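You operate a simulated robot arm through the tools that you are given. There is no shell and no other tool. Be economical: measure what you need, move in short steps, check, and stop when the job is done.

You are at the controls of a simulated two-armed robot. One attempt, no reset.

## Task
Pick up the orange nozzle with one hand, pass it to the other hand and put it on the top of the plywood table. Set down upright: orange nozzle.

It is judged by the outcome, as a careful person would: the job done as asked, and still so three seconds after it is handed in. It fails if anything else is knocked over, pushed out of place, dropped, spilled or broken.

## Robot
Two 7-joint arms with three-finger grippers on one trunk, on a base that drives. Base frame: it is fixed to the floor where the robot stands at the start and does not move with it; the origin is under the middle of the robot, x ahead of it, y to its left, z up; the surface under the hand at the start is at about z = 788. Readings come in mm, degrees, newtons and seconds.
The left shoulder is at the start at [30, 124, 1033], the right one opposite. With the tool pointing down near the work surface each hand reaches from about 100 to 780 mm from the robot's upright axis, wherever it stands, measured 20 degrees to its own side. Places, roughly: top of the plywood table [800, -600, 800]. Payload 2.2 kg a hand.
The TCP of each hand is the grasp point between the finger pads, 28 mm short of the fingertips. In the tool frame z runs along the fingers and y along their closing line. Largest opening 102 mm; the body of the gripper starts 71 mm behind the TCP.
Orientation is that of the tool frame in the base frame, as [roll, pitch, yaw] about the fixed x, y, z axes, in that order (R = Rz(yaw) Ry(pitch) Rx(roll)). With the fingers straight down and closing along the base's y, the tool's x points along the base's -x, its y along +y and its z along -z.

## Interface
- The arms move only by the tool send_rows. It takes "left_motion", "right_motion" or both (then of equal length, played together; a hand with none holds still); each is a list of rows, each a list of 3 entries, a list of its own where there are three numbers: the shift along the base's x, y, z in units of 20 mm (1.0 is 20 mm), then the turn, a rotation vector about the base's x, y, z in units of 6 degrees (1.0 is 6 degrees), then the gripper command, from -1 (shut) to 1 (fully open), values between in proportion. In form: [[[tx, ty, tz], [rx, ry, rz], claw], ...]. A call has 1 to 12 rows; each row shifts and turns the commanded pose from where the row before left it. A call with a number of a shift or a turn outside -1 to 1 is refused whole. Rows are played at 5 a second. More than 50 mm and 8.6 degrees between two rows, or a gripper value outside its range, and nothing of the call is played. A pose out of reach is approached as far as the arm can. The call stops where the force on the tool passes 40 N (or 10 N more than at its start, if that is more) or the arm is blocked; 0.2 s more then pass. The fingers move at their own pace and stop on an object; they squeeze with about 31 N. The grip force told is the motor's: it shows also when the fingers shut on nothing. Time passes only in rows, and 0.2 s behind the last, so rows that do not move let the fingers close. It gives the time, the measured TCP pose, the force on the tool (base axes), the opening and the grip force at its end, in the units of the frame above (readings bear some noise), with the torque about the TCP (base axes, N m) and any sound that the robot's microphone picked up.
- Cameras (640 x 400 px; columns grow to the right, rows downward): "scene" is now at [40.3, -9.7, 1738.7]; the picture's right is [-0.13, -0.99, 0.00], its down [-0.84, 0.11, -0.54] and it looks along [0.53, -0.07, -0.84] (base axes); focal length 283 px, centre (320, 200). "left" rides on the left gripper at [72, 38, -86] in its tool frame; the picture's right is [-0.47, 0.89, 0.00], its down [-0.60, -0.32, -0.73] and it looks along [-0.65, -0.34, 0.68] (tool axes); focal length 256 px, centre (320, 200). "right" rides on the right gripper at [69, 44, -86] in its tool frame; the picture's right is [-0.53, 0.85, 0.00], its down [-0.58, -0.36, -0.73] and it looks along [-0.62, -0.39, 0.68] (tool axes); focal length 256 px, centre (320, 200).
- camera(camera): a new picture of that camera. It takes no simulated time.
- slide_trunk(by): slides the trunk up (or, below 0, down) by that many mm; the arms and the scene camera ride with it, the base frame stays. It gives what a move gives, with no picture.
- base_move(legs): drives the robot by 1 to 6 legs, each [ahead, left, turn to the left] in mm, mm and degrees, along the robot's own axes; the way and the turn of a leg run together, so that a leg with both is an arc; at most 1500 mm and 180 degrees a leg. The arms and the cameras ride along, it lands a little off, and it stops where it bumps. It gives what a move gives.
- pan_tilt(pan, tilt): turns the head with the scene camera to pan (to the left, within 143 degrees either way) and tilt (down, from -29 to 69), counted from straight ahead of the robot. It gives what a move gives.
- point_at(camera, pixels): for up to 12 pixels [column, row] of the newest picture of that camera ("zoom" is the newest enlarged one), the place [x, y, z] in the base frame of the surface seen there, good to about 3 mm. It takes no simulated time.
- zoom(camera, box): a new picture of the part [left, top, right, bottom] of that camera's present view, enlarged. It takes no simulated time.
- sign_off(): hands the job in; it is judged then, once.

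Go step by step. Measure first, check grasps and placings, and put right what went wrong. The budget is 80 turns and 70 pictures, counting those below and the enlarged ones. Unless the task says otherwise, let go and move clear before handing in, and close with one line.

The tools are called after "Request:" by a JSON object that holds its "op" and its "data". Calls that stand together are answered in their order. send_rows: Moves the arms, as the interface text tells. Its arguments: {"type":"object","properties":{"left_motion":{"type":"array","items":{"type":"array"}},"right_motion":{"type":"array","items":{"type":"array"}}},"required":[]} The other tools are called the same way: slide_trunk (by) slides the trunk up or down; base_move (legs) drives the base; pan_tilt (pan, tilt) turns the head that bears the scene camera; camera (camera) takes a picture; point_at (camera, pixels) gives the place of the surface under pixels of a picture; zoom (camera, box) takes an enlarged picture of a part of a camera's view; sign_off () hands the job in.

At the start:

```text
clock: 0.0
left_position: [605.1, 69.5, 1110.1]
left_orientation: [-180.0, 0.0, -180.0]
left_force: [0.8, 0.5, -0.7]
left_ft_torque: [-0.01, -0.01, -0.01]
left_opening: 102.1
left_grip_force: 0.0
right_position: [391.5, -300.1, 1120.9]
right_orientation: [179.9, -0.1, -180.0]
right_force: [0.1, -0.2, -0.2]
right_ft_torque: [0.02, -0.03, -0.02]
right_opening: 102.1
right_grip_force: 0.1
trunk travel left (down, up): [-275.0, 265.0]
robot x, y, heading: [-1.7, -1.7, -0.1]
head pan, tilt: [-7.6, 57.5]
```

scene: 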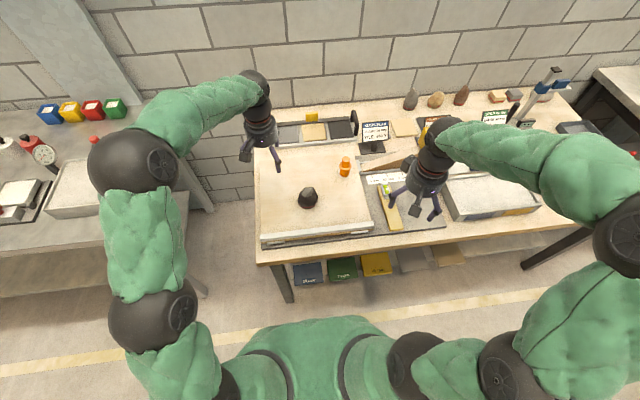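
right: 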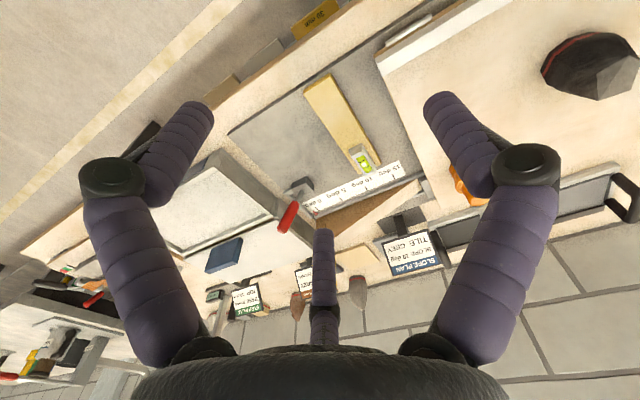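
left: 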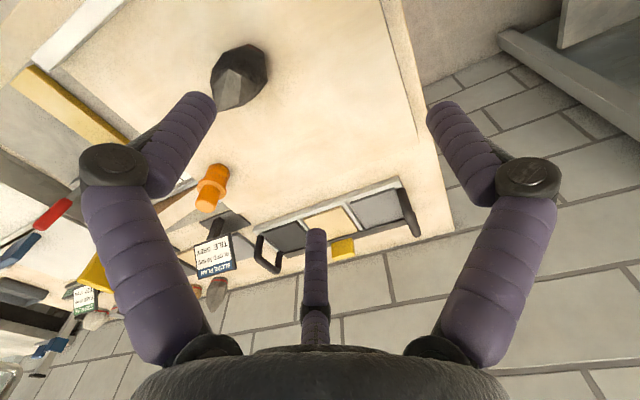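

The orange nozzle is seen near pixel (345,166) of the scene view. I zoom there and look at where the plywood table might be, to the right.

Request:
{"op": "zoom", "data": {"camera": "scene", "box": [240, 90, 440, 215]}}

Request:
{"op": "point_at", "data": {"camera": "scene", "pixels": [[345, 160], [345, 174], [308, 195], [280, 170], [320, 225], [405, 128], [560, 110], [450, 180], [375, 210], [490, 200], [300, 140], [540, 215]]}}

Request:
{"op": "pan_tilt", "data": {"pan": -40, "tilt": 50}}

Request:
{"op": "camera", "data": {"camera": "scene"}}

```text
3.20 times, centred on (340, 152) of scene
```

zoom: 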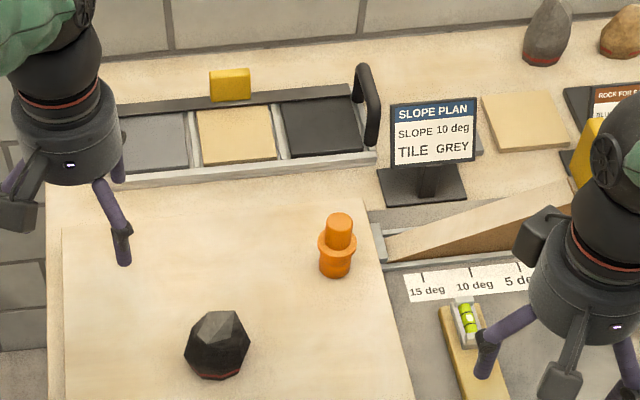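

```text
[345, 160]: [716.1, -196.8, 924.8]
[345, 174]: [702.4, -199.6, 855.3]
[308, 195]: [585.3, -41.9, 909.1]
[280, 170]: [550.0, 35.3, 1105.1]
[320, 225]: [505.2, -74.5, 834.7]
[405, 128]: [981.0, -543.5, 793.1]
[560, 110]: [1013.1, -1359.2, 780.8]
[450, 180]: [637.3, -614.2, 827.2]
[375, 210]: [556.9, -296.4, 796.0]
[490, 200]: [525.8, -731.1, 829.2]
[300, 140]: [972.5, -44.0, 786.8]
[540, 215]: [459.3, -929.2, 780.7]
```

```text
clock: 1.0
left_position: [605.5, 71.1, 1109.3]
left_orientation: [-179.9, 0.1, 179.9]
left_force: [-0.3, -1.1, -0.7]
left_ft_torque: [-0.03, -0.02, 0.01]
left_opening: 101.7
left_grip_force: 0.0
right_position: [392.1, -299.4, 1119.4]
right_orientation: [-179.9, 0.0, 180.0]
right_force: [0.2, 0.0, -0.1]
right_ft_torque: [0.01, 0.01, -0.02]
right_opening: 101.9
right_grip_force: 0.1
trunk travel left (down, up): [-275.0, 265.0]
robot x, y, heading: [-0.3, -3.0, 0.2]
head pan, tilt: [-40.0, 50.0]
```

```text
65 pictures are left
```

scene: 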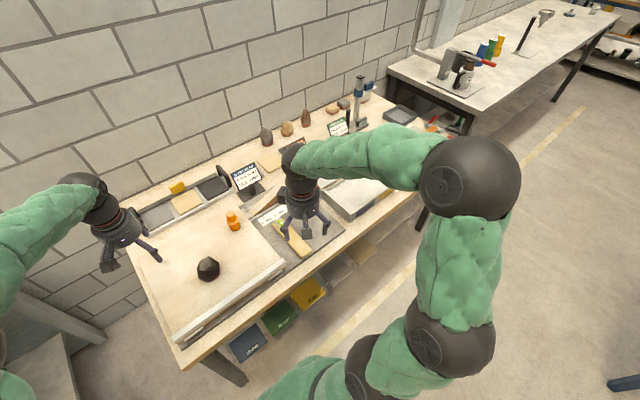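

The nozzle is at (233,222), standing on a raised board. I need its dimensions and a free spot on the table top, so I zoom on both.

Request:
{"op": "zoom", "data": {"camera": "scene", "box": [209, 203, 257, 233]}}

Request:
{"op": "point_at", "data": {"camera": "zoom", "pixels": [[280, 140], [300, 160], [320, 210], [290, 260], [310, 260], [340, 260], [310, 330], [350, 360], [400, 360], [200, 200], [150, 330], [320, 390]]}}

Request:
{"op": "zoom", "data": {"camera": "scene", "box": [220, 70, 460, 220]}}

```text
13.33 times, centred on (233, 218) of scene
```

zoom: 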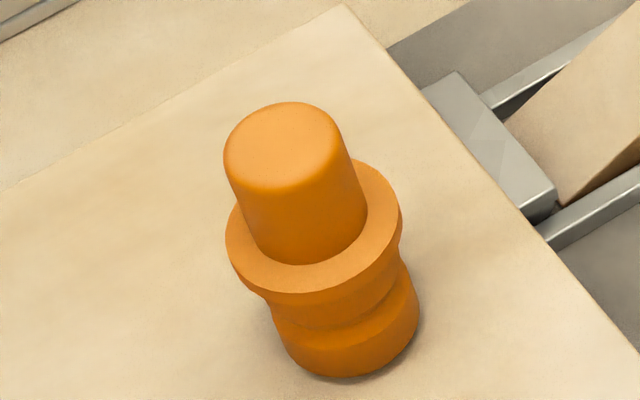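

```text
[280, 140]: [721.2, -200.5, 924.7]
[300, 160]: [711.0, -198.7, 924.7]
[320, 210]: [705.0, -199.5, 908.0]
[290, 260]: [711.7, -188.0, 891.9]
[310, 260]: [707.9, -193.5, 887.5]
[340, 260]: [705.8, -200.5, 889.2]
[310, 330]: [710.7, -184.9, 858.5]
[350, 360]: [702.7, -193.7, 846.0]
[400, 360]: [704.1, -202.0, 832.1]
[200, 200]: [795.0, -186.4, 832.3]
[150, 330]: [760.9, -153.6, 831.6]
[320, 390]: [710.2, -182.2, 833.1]
```

```text
2.67 times, centred on (340, 145) of scene
```

zoom: 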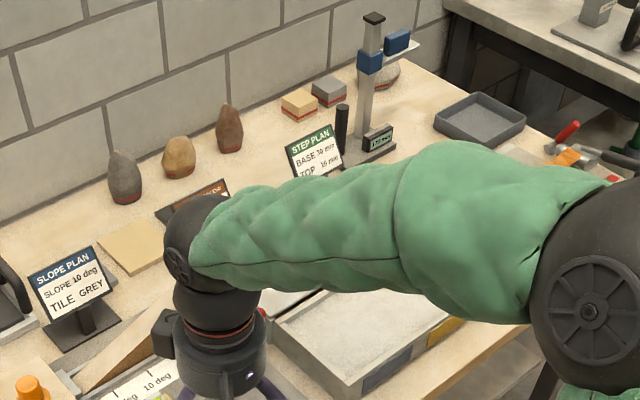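

Board top is at z≈832 and the nozzle runs from 832 to 925 with its axis near (718,-200). The right arm hides most of the table top, so I drive right 350 mm and look again (the nozzle stays in reach of the left hand).

Request:
{"op": "base_move", "data": {"legs": [[0, -350, 0]]}}

Request:
{"op": "pan_tilt", "data": {"pan": -15, "tilt": 52}}

Request:
{"op": "camera", "data": {"camera": "scene"}}

```text
clock: 3.2
left_position: [605.4, -283.5, 1109.9]
left_orientation: [179.9, 0.0, 179.5]
left_force: [-0.4, -0.5, -0.3]
left_ft_torque: [0.05, -0.02, -0.04]
left_opening: 101.9
left_grip_force: 0.1
right_position: [387.5, -652.4, 1120.8]
right_orientation: [179.8, 0.0, 179.5]
right_force: [-0.5, -0.1, -0.8]
right_ft_torque: [0.02, -0.01, -0.02]
right_opening: 102.0
right_grip_force: 0.1
trunk travel left (down, up): [-275.0, 265.0]
robot x, y, heading: [-0.1, -347.6, -0.7]
head pan, tilt: [-40.0, 50.0]
```

```text
clock: 4.1
left_position: [605.1, -282.7, 1109.6]
left_orientation: [180.0, -0.1, 179.5]
left_force: [0.8, 0.3, 0.2]
left_ft_torque: [0.0, 0.02, -0.02]
left_opening: 102.1
left_grip_force: 0.0
right_position: [389.4, -650.7, 1120.6]
right_orientation: [179.9, 0.0, 179.5]
right_force: [-0.9, 0.2, 0.0]
right_ft_torque: [-0.02, 0.01, 0.02]
right_opening: 102.1
right_grip_force: 0.1
trunk travel left (down, up): [-275.0, 265.0]
robot x, y, heading: [-0.9, -348.1, -0.7]
head pan, tilt: [-15.0, 52.0]
```

```text
62 pictures are left
```

scene: 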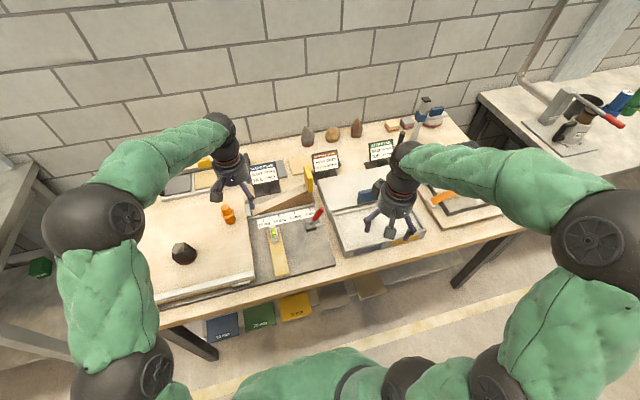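

Request:
{"op": "zoom", "data": {"camera": "scene", "box": [240, 110, 528, 290]}}

Request:
{"op": "point_at", "data": {"camera": "scene", "pixels": [[435, 220], [470, 235], [425, 200], [430, 235], [290, 125], [350, 255], [455, 130], [450, 245], [340, 145], [440, 225], [300, 270], [390, 250]]}}

```text
2.22 times, centred on (384, 200) of scene
```

zoom: 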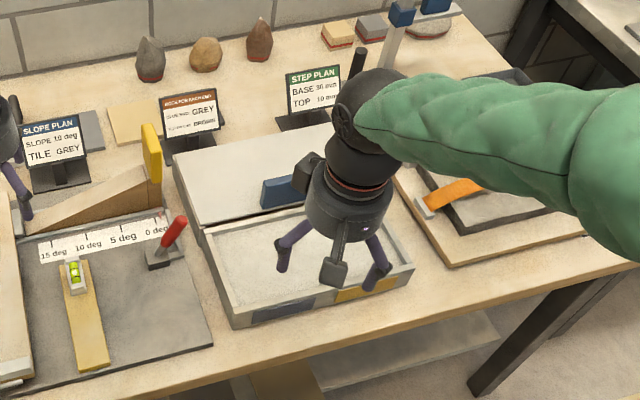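

```text
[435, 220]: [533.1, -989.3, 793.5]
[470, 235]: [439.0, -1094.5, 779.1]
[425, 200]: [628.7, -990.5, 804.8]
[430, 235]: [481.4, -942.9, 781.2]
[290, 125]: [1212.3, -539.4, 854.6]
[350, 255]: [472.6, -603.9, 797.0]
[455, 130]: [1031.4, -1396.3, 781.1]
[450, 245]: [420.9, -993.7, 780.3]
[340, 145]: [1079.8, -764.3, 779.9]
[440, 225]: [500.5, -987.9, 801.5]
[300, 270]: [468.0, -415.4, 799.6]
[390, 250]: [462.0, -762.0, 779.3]
```

Table top is z≈780, and there is a clear spot near (460,-950) in front between tray and board. Plan: the left hand grips the nozzle's foot from the left, tilted about 60°; the right hand takes it by its top. I start turning the left hand high up.

Request:
{"op": "send_rows", "data": {"left_motion": [[[0, 0.75, 0], [0, 0, 1], 1], [[0, 0.75, 0], [0, 0, 1], 1], [[0, 0.75, 0], [0, 0, 1], 1], [[0, 0.75, 0], [0, 0, 1], 1], [[0, 0.75, 0], [0, 0, 1], 1], [[0, 0.75, 0], [0, 0, 1], 1], [[0, 0.75, 0], [0, 0, 1], 1], [[0, 0.75, 0], [0, 0, 1], 1], [[0, 0.75, 0], [0, 0, 1], 1], [[0, 0.75, 0], [0, 0, 1], 1], [[0, 0.75, 0], [0, 0, 1], 1], [[0, 0.75, 0], [0, 0, 1], 1]]}}

Request:
{"op": "send_rows", "data": {"left_motion": [[[0.5, 0, 0], [0, 0, 1], 1], [[0.5, 0, 0], [0, 0, 1], 1], [[0.5, 0, 0], [0, 0, 1], 1], [[0.5, 0, 0], [-1, 0, 0], 1], [[0.5, 0, 0], [-1, 0, 0], 1], [[0.5, 0, 0], [-1, 0, 0], 1], [[0.5, 0, 0], [-1, 0, 0], 1], [[0.5, 0, 0], [-1, 0, 0], 1], [[0.5, 0, 0], [-1, 0, 0], 1], [[0.5, 0, 0], [-1, 0, 0], 1], [[0.5, 0, 0], [-1, 0, 0], 1], [[0, 0, 0], [-1, 0, 0], 1]]}}

Request:
{"op": "camera", "data": {"camera": "scene"}}

Request:
{"op": "camera", "data": {"camera": "left"}}

```text
clock: 6.7
left_position: [604.4, -101.7, 1108.6]
left_orientation: [180.0, 0.0, -108.4]
left_force: [0.5, -0.5, -0.7]
left_ft_torque: [-0.03, -0.02, 0.0]
left_opening: 102.1
left_grip_force: 0.0
right_position: [387.7, -650.5, 1119.4]
right_orientation: [-180.0, 0.1, 179.4]
right_force: [0.5, -0.2, -0.8]
right_ft_torque: [-0.03, -0.02, 0.0]
right_opening: 101.8
right_grip_force: 0.1
trunk travel left (down, up): [-275.0, 265.0]
robot x, y, heading: [-1.1, -344.9, -0.7]
head pan, tilt: [-15.0, 52.0]
```

```text
clock: 9.3
left_position: [707.2, -104.3, 1107.5]
left_orientation: [-179.2, -54.1, -90.9]
left_force: [-0.3, -0.3, 0.3]
left_ft_torque: [0.0, 0.02, 0.04]
left_opening: 102.1
left_grip_force: 0.0
left hand out of reach, approached as far as the arm can: row 12
right_position: [388.1, -649.9, 1119.4]
right_orientation: [179.9, 0.0, 179.4]
right_force: [0.3, 0.3, 1.7]
right_ft_torque: [0.04, -0.03, -0.02]
right_opening: 102.0
right_grip_force: 0.0
trunk travel left (down, up): [-275.0, 265.0]
robot x, y, heading: [1.8, -351.0, -0.3]
head pan, tilt: [-15.0, 52.0]
```

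```text
60 pictures are left
```

scene: 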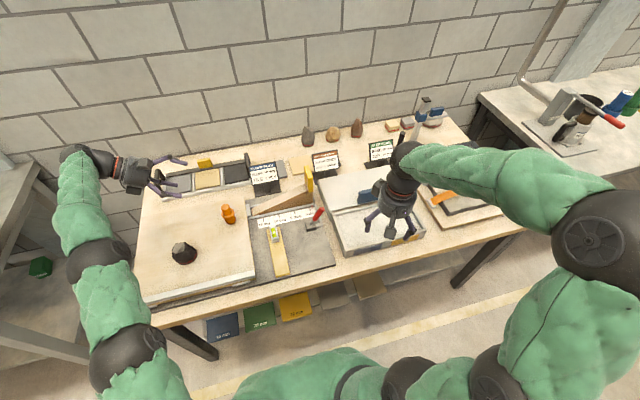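

```text
59 pictures are left
```

left: 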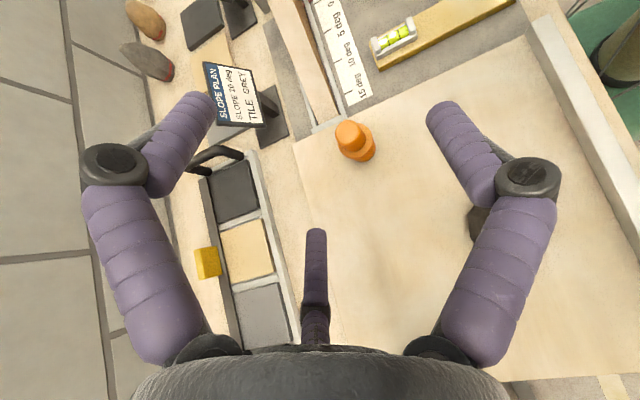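

The left arm is nearly stretched out at this side-on angle. I check the floor clearance between the robot and the table before driving a little nearer.

Request:
{"op": "pan_tilt", "data": {"pan": 0, "tilt": 69}}

Request:
{"op": "camera", "data": {"camera": "scene"}}

Request:
{"op": "point_at", "data": {"camera": "scene", "pixels": [[320, 320], [320, 350], [320, 380], [320, 395], [250, 380], [390, 380], [320, 270], [320, 285], [320, 300]]}}

```text
clock: 10.1
left_position: [705.7, -103.8, 1107.4]
left_orientation: [-179.3, -54.0, -90.8]
left_force: [-0.7, 0.3, -0.3]
left_ft_torque: [0.0, 0.02, 0.01]
left_opening: 101.9
left_grip_force: 0.0
right_position: [387.8, -650.5, 1119.8]
right_orientation: [-180.0, 0.0, 179.5]
right_force: [-0.2, -0.3, 0.6]
right_ft_torque: [-0.03, 0.0, -0.04]
right_opening: 101.9
right_grip_force: 0.0
trunk travel left (down, up): [-275.0, 265.0]
robot x, y, heading: [-4.6, -346.8, -0.6]
head pan, tilt: [0.0, 68.8]
```

```text
58 pictures are left
```

scene: 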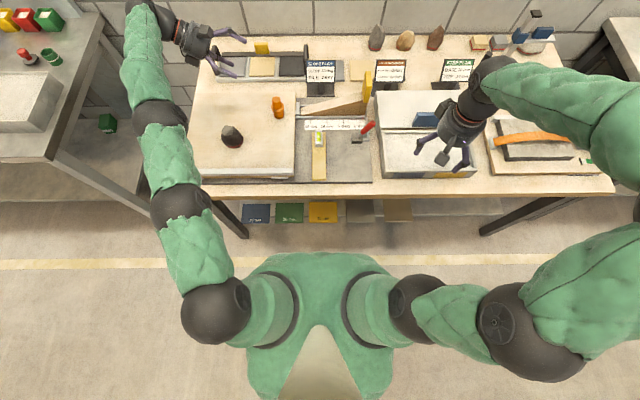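

```text
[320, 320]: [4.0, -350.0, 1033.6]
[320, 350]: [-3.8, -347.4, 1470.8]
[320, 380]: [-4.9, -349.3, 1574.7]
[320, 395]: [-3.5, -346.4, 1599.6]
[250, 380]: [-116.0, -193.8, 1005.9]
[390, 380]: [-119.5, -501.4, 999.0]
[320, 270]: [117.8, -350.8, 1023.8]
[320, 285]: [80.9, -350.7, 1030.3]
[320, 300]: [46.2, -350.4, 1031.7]
```

The base front stays behind x≈263 while the table edge is near 400, so 80 mm ahead is safe. I drive ahead 80 and left 120.

Request:
{"op": "base_move", "data": {"legs": [[80, 120, 0]]}}

```text
clock: 11.5
left_position: [789.4, 13.0, 1106.7]
left_orientation: [-179.4, -54.0, -91.2]
left_force: [-0.1, 0.8, 0.0]
left_ft_torque: [-0.02, 0.01, -0.05]
left_opening: 102.1
left_grip_force: 0.1
right_position: [468.8, -530.9, 1120.6]
right_orientation: [180.0, -0.1, 179.1]
right_force: [1.1, 0.6, 0.2]
right_ft_torque: [-0.03, -0.01, 0.0]
right_opening: 102.3
right_grip_force: 0.1
trunk travel left (down, up): [-275.0, 265.0]
robot x, y, heading: [80.3, -228.1, -0.9]
head pan, tilt: [0.0, 68.8]
```

Now down to a pre-grasp spot left of the nozzle, with the tilt completed.

Request:
{"op": "send_rows", "data": {"left_motion": [[[-0.36, 0, -0.5], [-1, 0, 0], 1], [[-0.36, 0, -0.9], [0, 0, 0], 1], [[-0.36, 0, -0.9], [0, 0, 0], 1], [[-0.36, 0, -0.9], [0, 0, 0], 1], [[-0.36, 0, -0.9], [0, 0, 0], 1], [[-0.36, 0, -0.9], [0, 0, 0], 1], [[-0.36, 0, -0.9], [0, 0, 0], 1], [[-0.36, -0.5, -0.9], [0, 0, 0], 1], [[-0.36, -0.5, -0.9], [0, 0, 0], 1], [[-0.36, -0.5, -0.9], [0, 0, 0], 1], [[0, -0.5, -0.5], [0, 0, 0], 1]]}}

Request:
{"op": "camera", "data": {"camera": "scene"}}

Request:
{"op": "camera", "data": {"camera": "left"}}

```text
clock: 13.9
left_position: [716.7, -27.6, 926.2]
left_orientation: [-179.0, -60.0, -91.5]
left_force: [-0.1, 0.4, 0.3]
left_ft_torque: [0.04, -0.02, -0.01]
left_opening: 102.0
left_grip_force: 0.2
right_position: [467.7, -532.1, 1119.9]
right_orientation: [179.9, 0.0, 179.1]
right_force: [0.3, 0.1, 0.5]
right_ft_torque: [-0.01, 0.0, -0.01]
right_opening: 102.0
right_grip_force: 0.0
trunk travel left (down, up): [-275.0, 265.0]
robot x, y, heading: [78.7, -225.2, -1.0]
head pan, tilt: [0.0, 68.8]
```

```text
57 pictures are left
```

scene: 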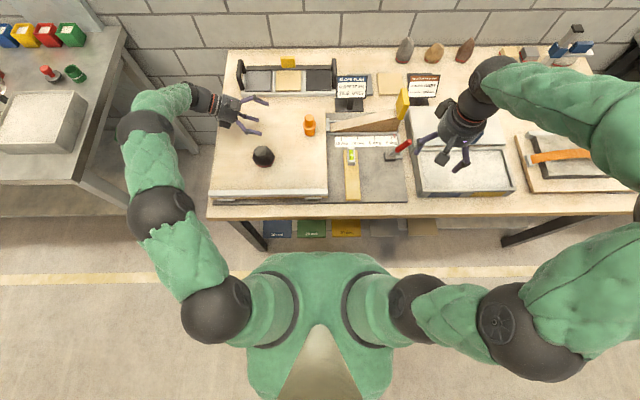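

```text
56 pictures are left
```

left: 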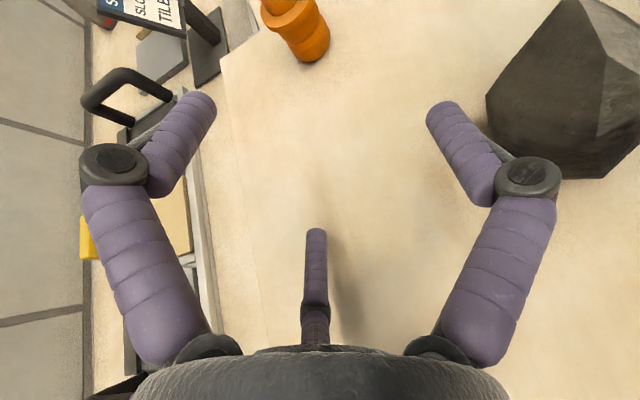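

Orientation is right; the nozzle foot shows at (300,40) in the left view. I re-measure the nozzle and the gripper's own tips and middle prong.

Request:
{"op": "point_at", "data": {"camera": "left", "pixels": [[316, 235], [316, 300], [203, 105], [437, 112], [300, 45], [312, 55], [150, 180], [450, 150]]}}

Request:
{"op": "zoom", "data": {"camera": "scene", "box": [200, 80, 360, 180]}}

Request:
{"op": "point_at", "data": {"camera": "zoom", "pixels": [[437, 147], [437, 155], [430, 150], [444, 150], [420, 180], [437, 200], [438, 215], [255, 170], [230, 210]]}}

```text
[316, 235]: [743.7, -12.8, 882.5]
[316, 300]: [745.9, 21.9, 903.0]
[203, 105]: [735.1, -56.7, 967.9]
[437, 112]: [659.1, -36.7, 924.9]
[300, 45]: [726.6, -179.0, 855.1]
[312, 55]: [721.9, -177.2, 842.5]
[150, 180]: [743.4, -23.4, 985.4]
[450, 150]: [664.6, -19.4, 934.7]
```

```text
4.00 times, centred on (280, 130) of scene
```

zoom: 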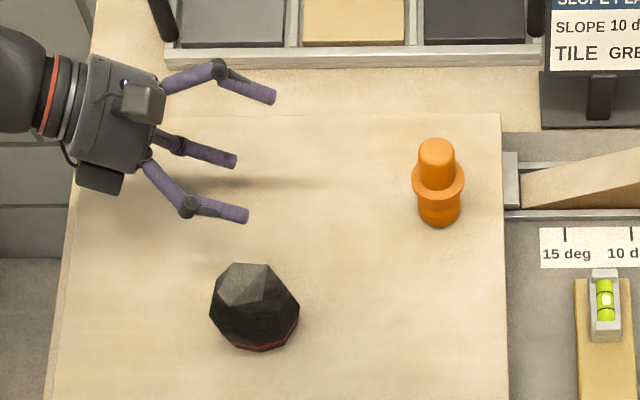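

```text
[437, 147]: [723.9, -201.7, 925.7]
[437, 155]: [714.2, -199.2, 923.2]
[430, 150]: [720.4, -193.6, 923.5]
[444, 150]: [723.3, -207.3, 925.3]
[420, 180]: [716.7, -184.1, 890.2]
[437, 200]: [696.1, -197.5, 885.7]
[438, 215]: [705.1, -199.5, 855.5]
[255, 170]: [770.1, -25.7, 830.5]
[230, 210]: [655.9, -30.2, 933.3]
```

The readings show three fingers about the palm (tool xy near (4,57), (51,-18), (-45,-27)), unlike the two-finger description. I close the left hand in the air to see how it really closes.

Request:
{"op": "send_rows", "data": {"left_motion": [[[0, 0, 0.5], [0, 0, 0], -0.3], [[0, 0, 0.5], [0, 0, 0], -0.3], [[0, 0, 0], [0, 0, 0], -0.3]]}}

Request:
{"op": "camera", "data": {"camera": "left"}}

Request:
{"op": "zoom", "data": {"camera": "scene", "box": [200, 80, 360, 180]}}

```text
clock: 14.7
left_position: [716.9, -27.9, 947.1]
left_orientation: [-179.1, -60.0, -91.4]
left_force: [-0.1, -0.4, -0.6]
left_ft_torque: [0.01, 0.0, -0.02]
left_opening: 35.7
left_grip_force: 0.1
right_position: [465.6, -531.3, 1120.4]
right_orientation: [-180.0, 0.0, 179.1]
right_force: [-0.5, 0.1, 0.3]
right_ft_torque: [0.01, 0.01, -0.02]
right_opening: 102.2
right_grip_force: 0.0
trunk travel left (down, up): [-275.0, 265.0]
robot x, y, heading: [78.1, -225.2, -0.9]
head pan, tilt: [0.0, 68.8]
```

```text
54 pictures are left
```

left: 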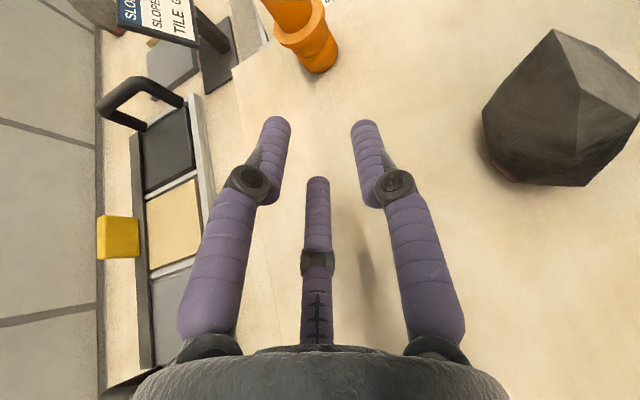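

```text
4.00 times, centred on (280, 130) of scene
```

zoom: 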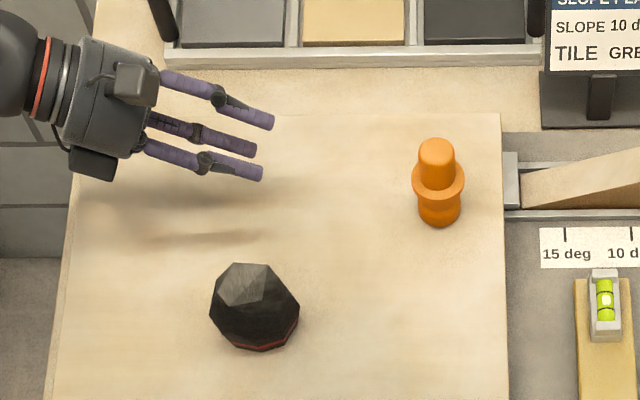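

The skin closes as three fingers, though the spec says two jaws along tool y. I test what is physical: open wide and lower gently beside the nozzle over bare board; a third finger would touch near z≈890, two jaws not until ≈852.

Request:
{"op": "send_rows", "data": {"left_motion": [[[0, 0, -1], [0, 0, 0], 1], [[0, 0, -1], [0, 0, 0], 1], [[0, 0, -0.2], [0, 0, 0], 1], [[0, 0, -0.2], [0, 0, 0], 1], [[0, 0, -0.2], [0, 0, 0], 1], [[0, 0, -0.2], [0, 0, 0], 1], [[0, 0, -0.1], [0, 0, 0], 1], [[0, 0, 0], [0, 0, 0], 1]]}}

Request:
{"op": "zoom", "data": {"camera": "scene", "box": [200, 80, 360, 180]}}

```text
clock: 16.5
left_position: [718.5, -28.1, 888.0]
left_orientation: [-178.9, -60.0, -91.5]
left_force: [0.3, 0.6, 1.8]
left_ft_torque: [0.0, -0.1, 0.02]
left_opening: 101.5
left_grip_force: 0.1
right_position: [465.9, -532.5, 1120.5]
right_orientation: [179.9, 0.0, 179.1]
right_force: [0.8, 0.6, 0.1]
right_ft_torque: [0.0, 0.02, 0.0]
right_opening: 102.0
right_grip_force: 0.0
trunk travel left (down, up): [-275.0, 265.0]
robot x, y, heading: [78.1, -225.4, -1.0]
head pan, tilt: [0.0, 68.8]
```

```text
4.00 times, centred on (280, 130) of scene
```

zoom: 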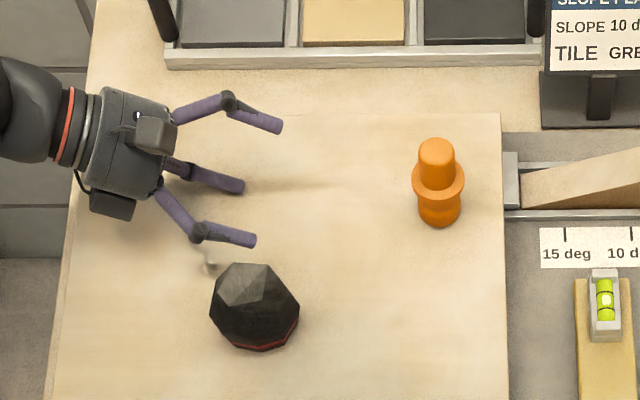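

Force is 1.8 N up with a small torque, perhaps a first touch. I lower 4 mm more to be sure.

Request:
{"op": "send_rows", "data": {"left_motion": [[[0, 0, -0.2], [0, 0, 0], 1], [[0, 0, 0], [0, 0, 0], 1]]}}

```text
clock: 17.1
left_position: [716.1, -27.0, 883.6]
left_orientation: [-179.1, -60.0, -91.4]
left_force: [2.4, 1.7, 3.2]
left_ft_torque: [0.13, -0.3, 0.05]
left_opening: 102.9
left_grip_force: 0.1
right_position: [466.8, -530.9, 1119.9]
right_orientation: [180.0, -0.1, 179.1]
right_force: [-0.6, 0.2, 0.2]
right_ft_torque: [-0.01, -0.04, -0.01]
right_opening: 101.9
right_grip_force: 0.0
trunk travel left (down, up): [-275.0, 265.0]
robot x, y, heading: [75.8, -225.4, -1.0]
head pan, tilt: [0.0, 68.8]
```

The contact force matches the third (lower) finger touching the board, so the hand really has three concentric fingers. New plan: grip the nozzle crosswise (one finger against two), then the right hand takes its top from straight above. I raise and measure the palm and its boxes.

Request:
{"op": "send_rows", "data": {"left_motion": [[[0, 0, 1], [0, 0, 0], 1], [[0, 0, 1], [0, 0, 0], 1], [[0, 0, 0], [0, 0, 0], 1]]}}

Request:
{"op": "zoom", "data": {"camera": "scene", "box": [190, 70, 286, 130]}}

Request:
{"op": "point_at", "data": {"camera": "zoom", "pixels": [[110, 145], [200, 260], [180, 215], [240, 280], [275, 160], [300, 120], [150, 90], [230, 200], [400, 155], [450, 170], [380, 325], [410, 335]]}}

```text
clock: 17.9
left_position: [718.4, -26.3, 923.2]
left_orientation: [-179.1, -59.9, -91.4]
left_force: [0.1, 0.6, -0.4]
left_ft_torque: [0.0, 0.03, 0.0]
left_opening: 102.4
left_grip_force: 0.1
right_position: [467.0, -532.4, 1119.0]
right_orientation: [179.9, 0.0, 179.1]
right_force: [0.7, 0.2, 0.4]
right_ft_torque: [0.02, -0.02, -0.01]
right_opening: 102.3
right_grip_force: 0.1
trunk travel left (down, up): [-275.0, 265.0]
robot x, y, heading: [80.7, -228.0, -0.9]
head pan, tilt: [0.0, 68.8]
```

```text
6.67 times, centred on (238, 100) of scene
```

zoom: 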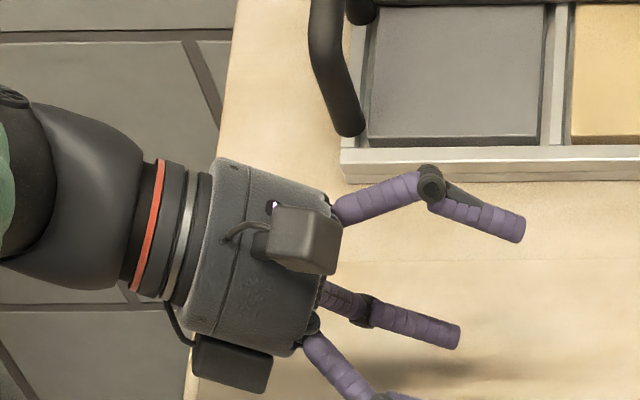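

```text
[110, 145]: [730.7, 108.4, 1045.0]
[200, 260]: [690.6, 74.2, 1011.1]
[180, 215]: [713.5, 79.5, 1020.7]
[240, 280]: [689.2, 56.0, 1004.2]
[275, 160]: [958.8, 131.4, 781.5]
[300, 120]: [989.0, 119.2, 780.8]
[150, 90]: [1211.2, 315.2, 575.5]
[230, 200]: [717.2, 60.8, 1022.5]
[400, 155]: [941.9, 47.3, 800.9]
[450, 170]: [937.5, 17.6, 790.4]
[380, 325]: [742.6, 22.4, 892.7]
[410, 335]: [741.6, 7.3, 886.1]
```

Request:
{"op": "point_at", "data": {"camera": "zoom", "pixels": [[230, 345], [230, 365], [255, 370], [205, 375], [235, 385], [430, 188], [480, 215], [515, 235], [440, 185]]}}

Request:
{"op": "zoom", "data": {"camera": "left", "box": [240, 0, 400, 100]}}

```text
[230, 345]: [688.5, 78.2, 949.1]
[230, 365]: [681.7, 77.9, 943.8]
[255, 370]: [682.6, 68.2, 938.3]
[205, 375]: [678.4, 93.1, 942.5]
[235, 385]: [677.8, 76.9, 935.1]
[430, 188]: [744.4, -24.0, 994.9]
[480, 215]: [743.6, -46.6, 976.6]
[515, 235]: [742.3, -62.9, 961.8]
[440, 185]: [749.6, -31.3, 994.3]
```

```text
4.00 times, centred on (320, 50) of left
```

zoom: 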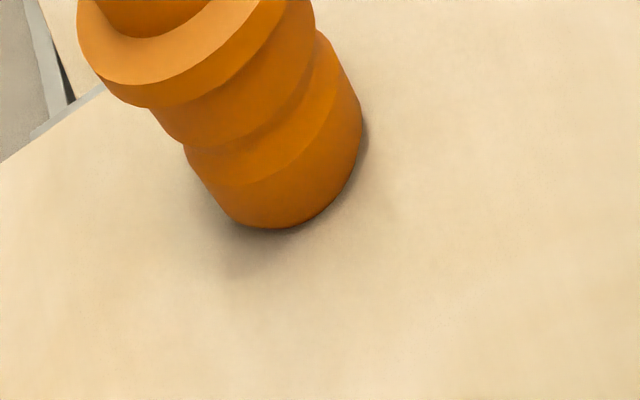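

The two side fingers can pinch the flange with the third finger below and set back, which leaves the nozzle's top free. I roll the left hand 30° so the third finger points straight down, tilt to 50°, and part-close to 68 mm.

Request:
{"op": "send_rows", "data": {"left_motion": [[[0, -0.2, 0.5], [0, 0.87, 0.5], 0.33], [[0, -0.2, 0.5], [0, 0.87, 0.5], 0.33], [[0, -0.2, 0], [0, 0.87, 0.5], 0.33], [[0, -0.2, 0], [0, 0.87, 0.5], 0.33], [[0, -0.2, 0], [0, 0.87, 0.5], 0.33], [[0, -0.4, 0], [0.83, 0, 0], 0.33], [[0, -0.4, 0], [0.83, 0, 0], 0.33], [[0, -0.6, 0], [0, 0, 0], 0.33], [[0, -0.6, 0], [0, 0, 0], 0.33], [[0, -0.6, 0], [0, 0, 0], 0.33], [[0, -0.6, 0], [0, 0, 0], 0.33], [[0, 0, 0], [0, 0, 0], 0.33]]}}

Request:
{"op": "camera", "data": {"camera": "left"}}

Request:
{"op": "zoom", "data": {"camera": "scene", "box": [200, 80, 360, 180]}}

Request:
{"op": "point_at", "data": {"camera": "left", "pixels": [[318, 180], [310, 100]]}}

```text
clock: 20.5
left_position: [717.2, -112.1, 942.5]
left_orientation: [149.3, -42.0, -48.8]
left_force: [-0.2, 0.9, -0.9]
left_ft_torque: [0.0, 0.03, 0.02]
left_opening: 68.0
left_grip_force: 0.0
right_position: [466.6, -531.0, 1120.3]
right_orientation: [179.9, 0.1, 179.1]
right_force: [1.0, 0.2, 0.1]
right_ft_torque: [0.01, 0.01, 0.01]
right_opening: 101.9
right_grip_force: 0.1
trunk travel left (down, up): [-275.0, 265.0]
robot x, y, heading: [80.2, -224.0, -0.7]
head pan, tilt: [0.0, 68.8]
```

```text
49 pictures are left
```

left: 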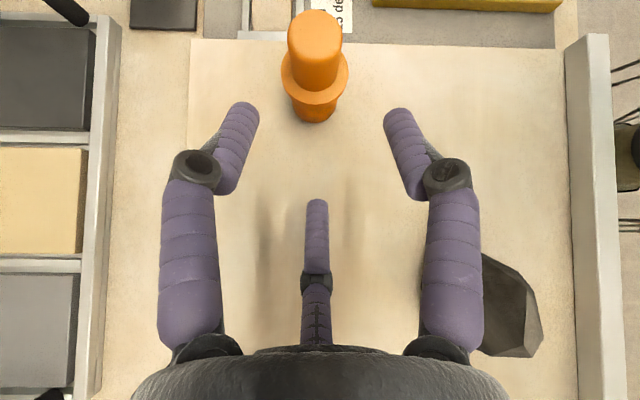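

```text
4.00 times, centred on (280, 130) of scene
```

zoom: 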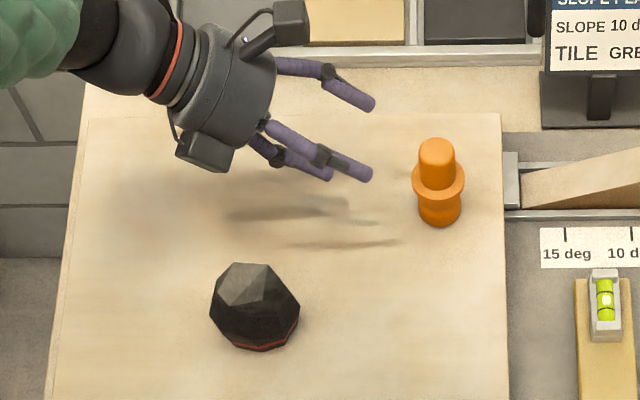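

```text
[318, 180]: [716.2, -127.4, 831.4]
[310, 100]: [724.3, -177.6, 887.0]
```

Symmetric about the nozzle (fingers at columns 245 and 390, nozzle at 314). I advance along the fingers most of the way and check.

Request:
{"op": "send_rows", "data": {"left_motion": [[[0.03, -0.55, -0.5], [0, 0, 0], 0.33], [[0.03, -0.55, -0.5], [0, 0, 0], 0.33], [[0.03, -0.55, -0.5], [0, 0, 0], 0.33], [[0, -0.55, -0.5], [0, 0, 0], 0.33], [[0, -0.4, -0.4], [0, 0, 0], 0.33], [[0, 0, 0], [0, 0, 0], 0.33]]}}

Request:
{"op": "camera", "data": {"camera": "left"}}

Request:
{"op": "zoom", "data": {"camera": "scene", "box": [248, 90, 344, 150]}}

```text
clock: 21.9
left_position: [719.0, -162.6, 896.3]
left_orientation: [149.3, -41.9, -48.8]
left_force: [-0.7, 0.4, -0.5]
left_ft_torque: [0.01, 0.01, 0.0]
left_opening: 67.6
left_grip_force: 0.1
right_position: [465.5, -531.7, 1121.3]
right_orientation: [-179.9, -0.1, 179.1]
right_force: [-0.4, -0.4, -0.3]
right_ft_torque: [-0.01, 0.01, -0.01]
right_opening: 102.0
right_grip_force: 0.0
trunk travel left (down, up): [-275.0, 265.0]
robot x, y, heading: [77.9, -224.3, -0.8]
head pan, tilt: [0.0, 68.8]
```

```text
47 pictures are left
```

left: 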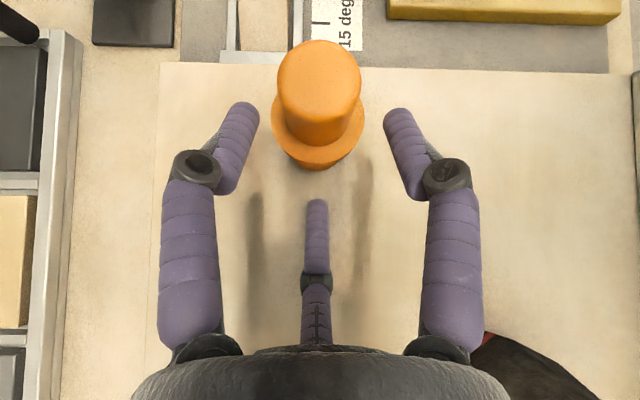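

```text
6.67 times, centred on (296, 120) of scene
```

zoom: 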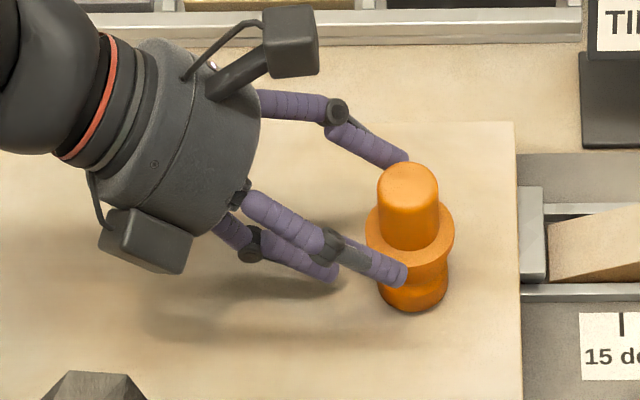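

Centred. I advance the last 16/13 mm.

Request:
{"op": "send_rows", "data": {"left_motion": [[[0, -0.4, -0.33], [0, 0, 0], 0.33], [[0, -0.4, -0.33], [0, 0, 0], 0.33], [[0, 0, 0], [0, 0, 0], 0.33]]}}

Request:
{"op": "camera", "data": {"camera": "left"}}

Request:
{"op": "zoom", "data": {"camera": "scene", "box": [248, 90, 344, 150]}}

```text
clock: 22.7
left_position: [720.1, -179.1, 883.1]
left_orientation: [149.3, -41.8, -48.8]
left_force: [-0.1, 1.9, 2.1]
left_ft_torque: [0.04, 0.0, 0.02]
left_opening: 68.4
left_grip_force: 0.1
right_position: [466.9, -531.8, 1120.7]
right_orientation: [180.0, 0.0, 179.1]
right_force: [-0.3, 0.0, -0.7]
right_ft_torque: [-0.02, 0.01, 0.03]
right_opening: 102.0
right_grip_force: 0.1
trunk travel left (down, up): [-275.0, 265.0]
robot x, y, heading: [77.4, -229.9, -0.7]
head pan, tilt: [0.0, 68.8]
```

```text
45 pictures are left
```

left: 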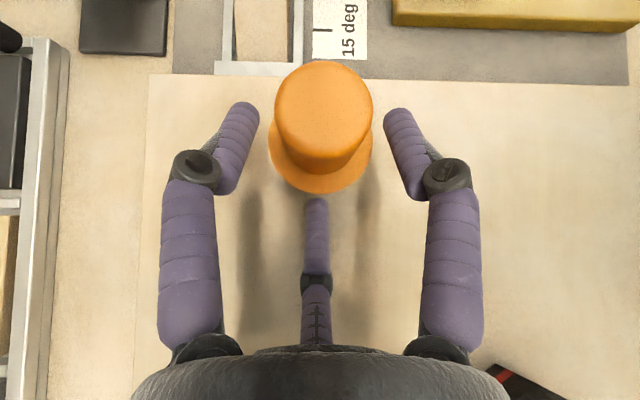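

```text
6.67 times, centred on (296, 120) of scene
```

zoom: 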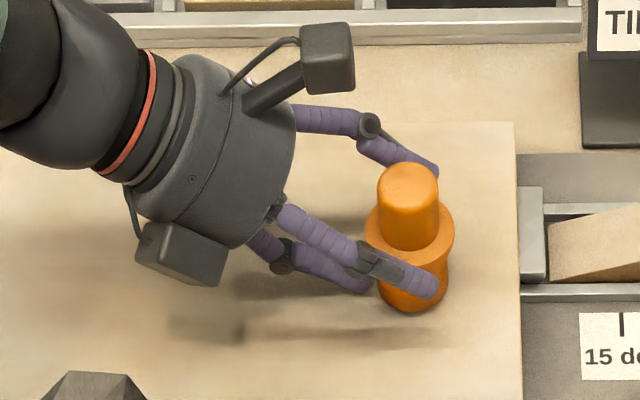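

A light touch of ~3 N, probably the lower finger on the board. I raise 3 mm and close.

Request:
{"op": "send_rows", "data": {"left_motion": [[[0, 0, 0.15], [0, 0, 0], 0.33], [[0, 0, 0], [0, 0, 0], 0.2], [[0, 0, 0], [0, 0, 0], 0], [[0, 0, 0], [0, 0, 0], -0.3], [[0, 0, 0], [0, 0, 0], -0.5], [[0, 0, 0], [0, 0, 0], -0.5]]}}

Request:
{"op": "camera", "data": {"camera": "left"}}

Request:
{"op": "zoom", "data": {"camera": "scene", "box": [248, 90, 344, 150]}}

```text
clock: 24.1
left_position: [720.3, -180.3, 885.9]
left_orientation: [149.3, -41.8, -48.7]
left_force: [0.1, -0.3, 0.7]
left_ft_torque: [-0.03, 0.0, 0.0]
left_opening: 54.6
left_grip_force: 31.5
right_position: [466.4, -533.2, 1119.6]
right_orientation: [-180.0, 0.0, 179.1]
right_force: [-0.9, 0.9, 0.4]
right_ft_torque: [0.02, 0.03, 0.0]
right_opening: 102.2
right_grip_force: 0.1
trunk travel left (down, up): [-275.0, 265.0]
robot x, y, heading: [80.8, -226.5, -0.6]
head pan, tilt: [0.0, 68.8]
```

```text
43 pictures are left
```

left: 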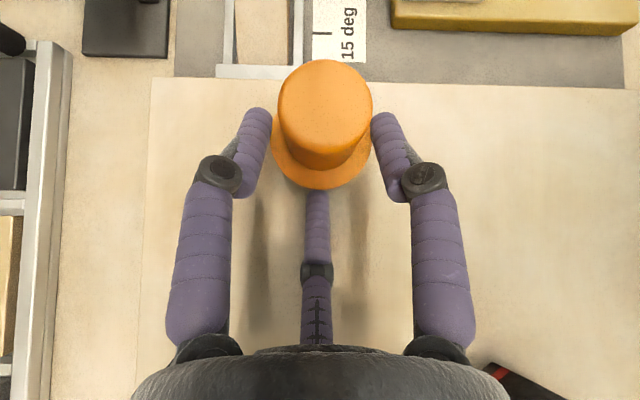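

```text
6.67 times, centred on (296, 120) of scene
```

zoom: 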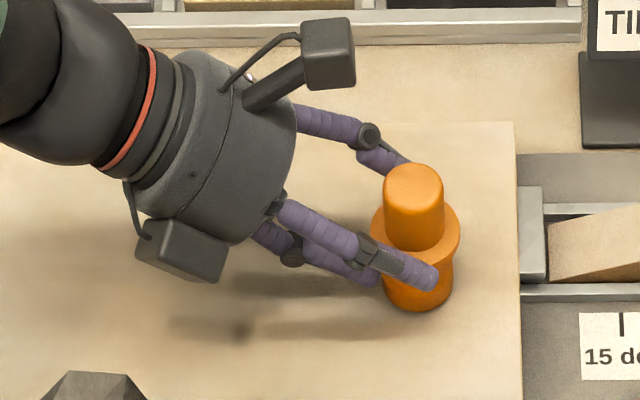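

Gripped at 54.6 mm with 31.5 N, still upright. I lift slowly.

Request:
{"op": "send_rows", "data": {"left_motion": [[[0, 0, 0.25], [0, 0, 0], -0.5], [[0, 0, 0.5], [0, 0, 0], -0.5], [[0, 0, 0.5], [0, 0, 0], -0.5], [[0, 0, 0.75], [0, 0, 0], -0.5], [[0, 0, 1], [0, 0, 0], -0.5], [[0, 0, 0], [0, 0, 0], -0.5]]}}

Request:
{"op": "camera", "data": {"camera": "left"}}

Request:
{"op": "zoom", "data": {"camera": "scene", "box": [248, 80, 344, 140]}}

```text
clock: 25.5
left_position: [717.8, -180.0, 944.9]
left_orientation: [149.2, -41.8, -48.7]
left_force: [0.4, 0.8, -0.3]
left_ft_torque: [0.02, 0.01, 0.01]
left_opening: 54.3
left_grip_force: 31.3
right_position: [467.8, -532.1, 1120.1]
right_orientation: [-179.9, 0.0, 179.1]
right_force: [-0.2, 0.0, -0.1]
right_ft_torque: [-0.02, -0.03, 0.0]
right_opening: 102.1
right_grip_force: 0.1
trunk travel left (down, up): [-275.0, 265.0]
robot x, y, heading: [78.9, -224.3, -0.8]
head pan, tilt: [0.0, 68.8]
```

```text
41 pictures are left
```

left: 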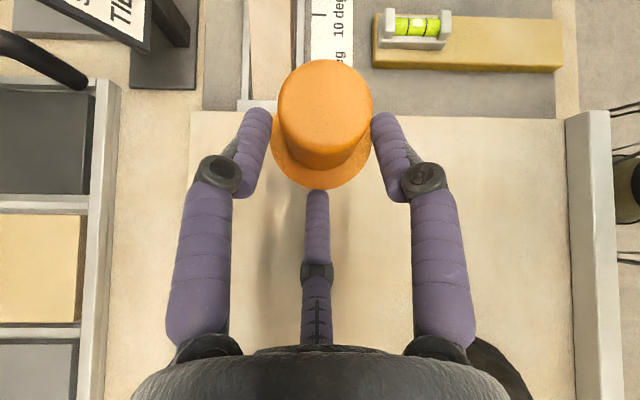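

```text
6.67 times, centred on (296, 110) of scene
```

zoom: 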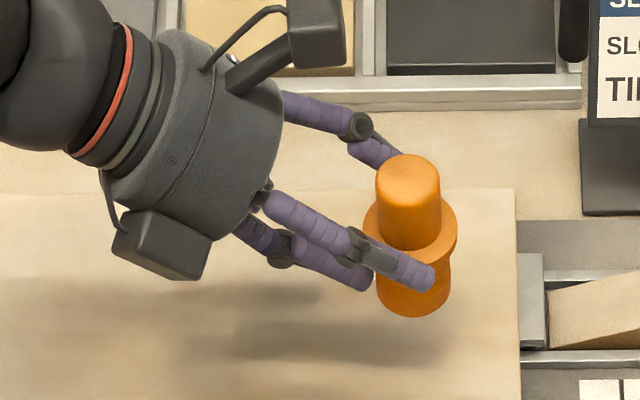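

Held firmly and upright. I raise it and bring it in front of the chest.

Request:
{"op": "send_rows", "data": {"left_motion": [[[0, 0, 1], [0, 0, 0], -0.5], [[0, 0, 1], [0, 0, 0], -0.5], [[0, 0, 1], [0, 0, 0], -0.5], [[-0.5, 0, 1], [0, 0, 0], -0.5], [[-1, 0, 1], [0, 0, 0], -0.5], [[-1, 0, 1], [0, 0, 0], -0.5], [[-1, 0, 1], [0, 0, 0], -0.5], [[-1, 0, 0.5], [0, 0, 0], -0.5], [[-1, 0, 0], [0, 0, 0], -0.5], [[-1, 0, 0], [0, 0, 0], -0.5], [[-1, 0, 0], [0, 0, 0], -0.5], [[0, 0, 0], [0, 0, 0], -0.5]]}}

Request:
{"op": "send_rows", "data": {"right_motion": [[[0, 0, 0.5], [1, 0, 0], 0.06], [[0, 0, 0.5], [1, 0, 0], 0.06], [[0, 0, 0.5], [1, 0, 0], 0.06], [[0, 0, 0.5], [1, 0, 0], 0.06], [[0, 0, 0.5], [1, 0, 0], 0.06], [[0, 0, 0], [1, 0, 0], 0.06], [[0, 0, 0], [1, 0, 0], 0.06], [[0, 0, 0], [1, 0, 0], 0.06], [[0, 0, 0], [1, 0, 0], 0.06], [[0, 0, 0], [1, 0, 0], 0.06], [[0, 0, 0], [0, 0, 0], 0.06]]}}

Request:
{"op": "camera", "data": {"camera": "scene"}}

```text
clock: 28.1
left_position: [567.5, -178.6, 1095.9]
left_orientation: [149.4, -41.8, -48.8]
left_force: [-0.2, -0.4, -1.6]
left_ft_torque: [-0.02, 0.0, -0.04]
left_opening: 54.2
left_grip_force: 31.5
right_position: [467.9, -532.6, 1120.9]
right_orientation: [-180.0, -0.1, 179.1]
right_force: [-1.1, 1.2, -0.4]
right_ft_torque: [0.0, 0.0, 0.0]
right_opening: 102.1
right_grip_force: 0.0
trunk travel left (down, up): [-275.0, 265.0]
robot x, y, heading: [82.2, -223.8, -0.9]
head pan, tilt: [0.0, 68.8]
```

```text
clock: 30.5
left_position: [567.6, -179.2, 1097.1]
left_orientation: [149.3, -41.9, -48.7]
left_force: [-0.8, -0.5, -0.3]
left_ft_torque: [0.02, 0.01, 0.01]
left_opening: 54.5
left_grip_force: 31.0
right_position: [467.0, -533.0, 1169.9]
right_orientation: [119.9, -0.8, 179.6]
right_force: [0.5, -0.2, 1.1]
right_ft_torque: [0.02, -0.01, -0.03]
right_opening: 54.3
right_grip_force: 0.0
trunk travel left (down, up): [-275.0, 265.0]
robot x, y, heading: [82.6, -225.6, -1.0]
head pan, tilt: [0.0, 68.8]
```

```text
39 pictures are left
```

scene: 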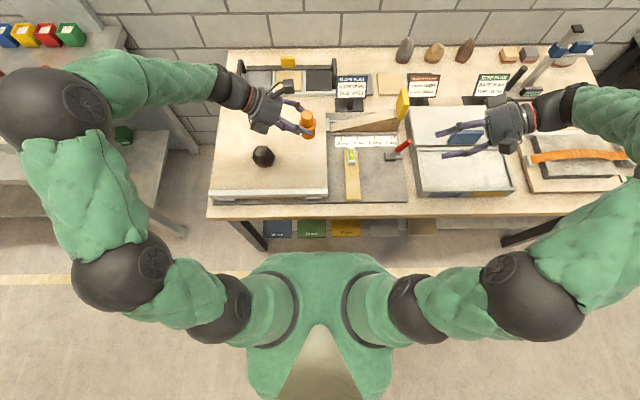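

Both hands face each other now. I measure the nozzle in the left hand and the right hand's fingers.

Request:
{"op": "zoom", "data": {"camera": "scene", "box": [240, 70, 368, 150]}}

Request:
{"op": "point_at", "data": {"camera": "zoom", "pixels": [[335, 215], [345, 225], [325, 225], [360, 225], [340, 245], [320, 280], [345, 290], [365, 275], [340, 320], [345, 340]]}}

Request:
{"op": "camera", "data": {"camera": "right"}}

```text
5.00 times, centred on (304, 110) of scene
```

zoom: 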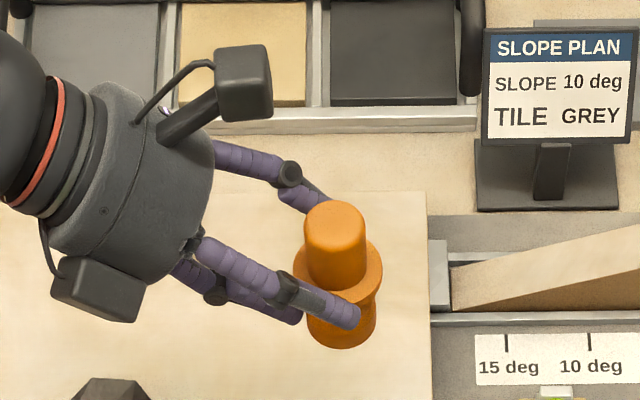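

```text
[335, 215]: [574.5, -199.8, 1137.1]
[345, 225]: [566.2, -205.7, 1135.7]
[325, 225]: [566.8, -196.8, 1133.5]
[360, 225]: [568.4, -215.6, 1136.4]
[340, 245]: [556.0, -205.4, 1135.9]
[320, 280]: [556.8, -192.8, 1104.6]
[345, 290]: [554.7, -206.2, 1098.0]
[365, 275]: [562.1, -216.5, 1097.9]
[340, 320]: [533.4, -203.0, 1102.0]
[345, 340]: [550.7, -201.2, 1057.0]
```

```text
37 pictures are left
```

right: 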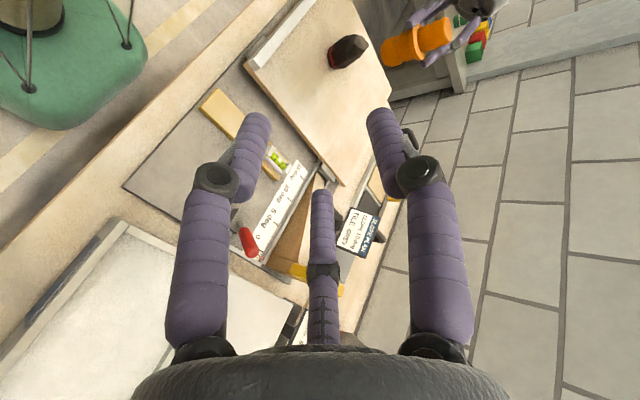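

The nozzle axis is at (567,-201), its top at z≈1136. I check the left camera box's place and bring the right hand to a pre-handover spot.

Request:
{"op": "point_at", "data": {"camera": "zoom", "pixels": [[225, 80], [265, 100], [255, 55], [225, 110], [190, 125], [205, 180]]}}

Request:
{"op": "send_rows", "data": {"right_motion": [[[0.42, 0.9, 0.16], [0, 0, 0], 0.14], [[0.42, 0.9, 0.16], [0, 0, 0], 0.14], [[0.42, 0.9, 0.16], [0, 0, 0], 0.14], [[0.42, 0.9, 0.16], [0, 0, 0], 0.14], [[0.42, 0.9, 0.16], [0, 0, 0], 0.14], [[0.42, 0.9, 0.16], [0, 0, 0], 0.14], [[0.42, 0.9, 0.16], [0, 0, 0], 0.14], [[0.42, 0.9, 0.16], [0, 0, 0], 0.14], [[0.42, 0.9, 0.16], [0, 0, 0], 0.14], [[0.42, 0.9, 0.16], [0, 0, 0], 0.14], [[0.42, 0.9, 0.16], [0, 0, 0], 0.14], [[0.42, 0.9, 0.16], [0, 0, 0], 0.14]]}}

Request:
{"op": "camera", "data": {"camera": "scene"}}

Request:
{"op": "camera", "data": {"camera": "right"}}

```text
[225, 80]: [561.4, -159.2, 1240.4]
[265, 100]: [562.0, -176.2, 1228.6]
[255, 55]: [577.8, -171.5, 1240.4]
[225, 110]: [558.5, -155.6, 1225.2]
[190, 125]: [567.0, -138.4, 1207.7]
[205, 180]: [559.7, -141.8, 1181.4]
```

```text
clock: 33.1
left_position: [568.8, -178.9, 1096.3]
left_orientation: [149.3, -41.9, -48.8]
left_force: [-0.8, 0.4, -0.6]
left_ft_torque: [0.0, -0.01, 0.01]
left_opening: 54.5
left_grip_force: 31.0
right_position: [570.0, -317.5, 1206.9]
right_orientation: [119.9, -0.7, 179.5]
right_force: [0.2, 1.4, -0.2]
right_ft_torque: [0.01, 0.01, 0.03]
right_opening: 58.0
right_grip_force: 0.0
trunk travel left (down, up): [-275.0, 265.0]
robot x, y, heading: [82.7, -230.4, -0.8]
head pan, tilt: [0.0, 68.8]
```

```text
36 pictures are left
```

scene: 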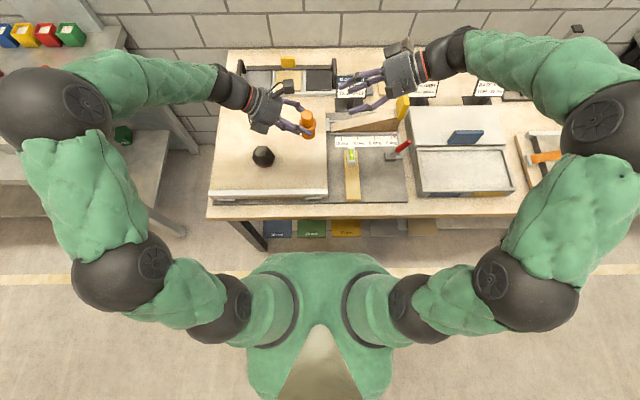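

```text
35 pictures are left
```

right: 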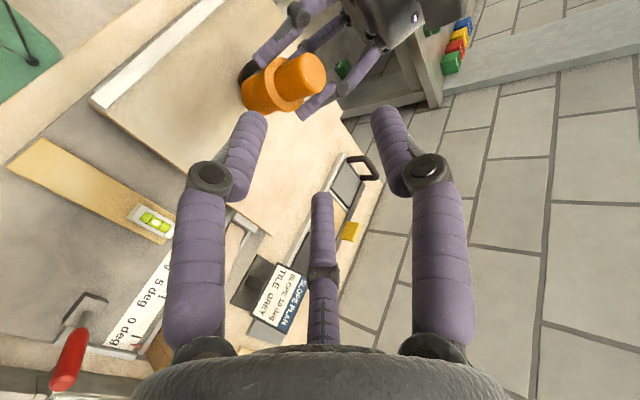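

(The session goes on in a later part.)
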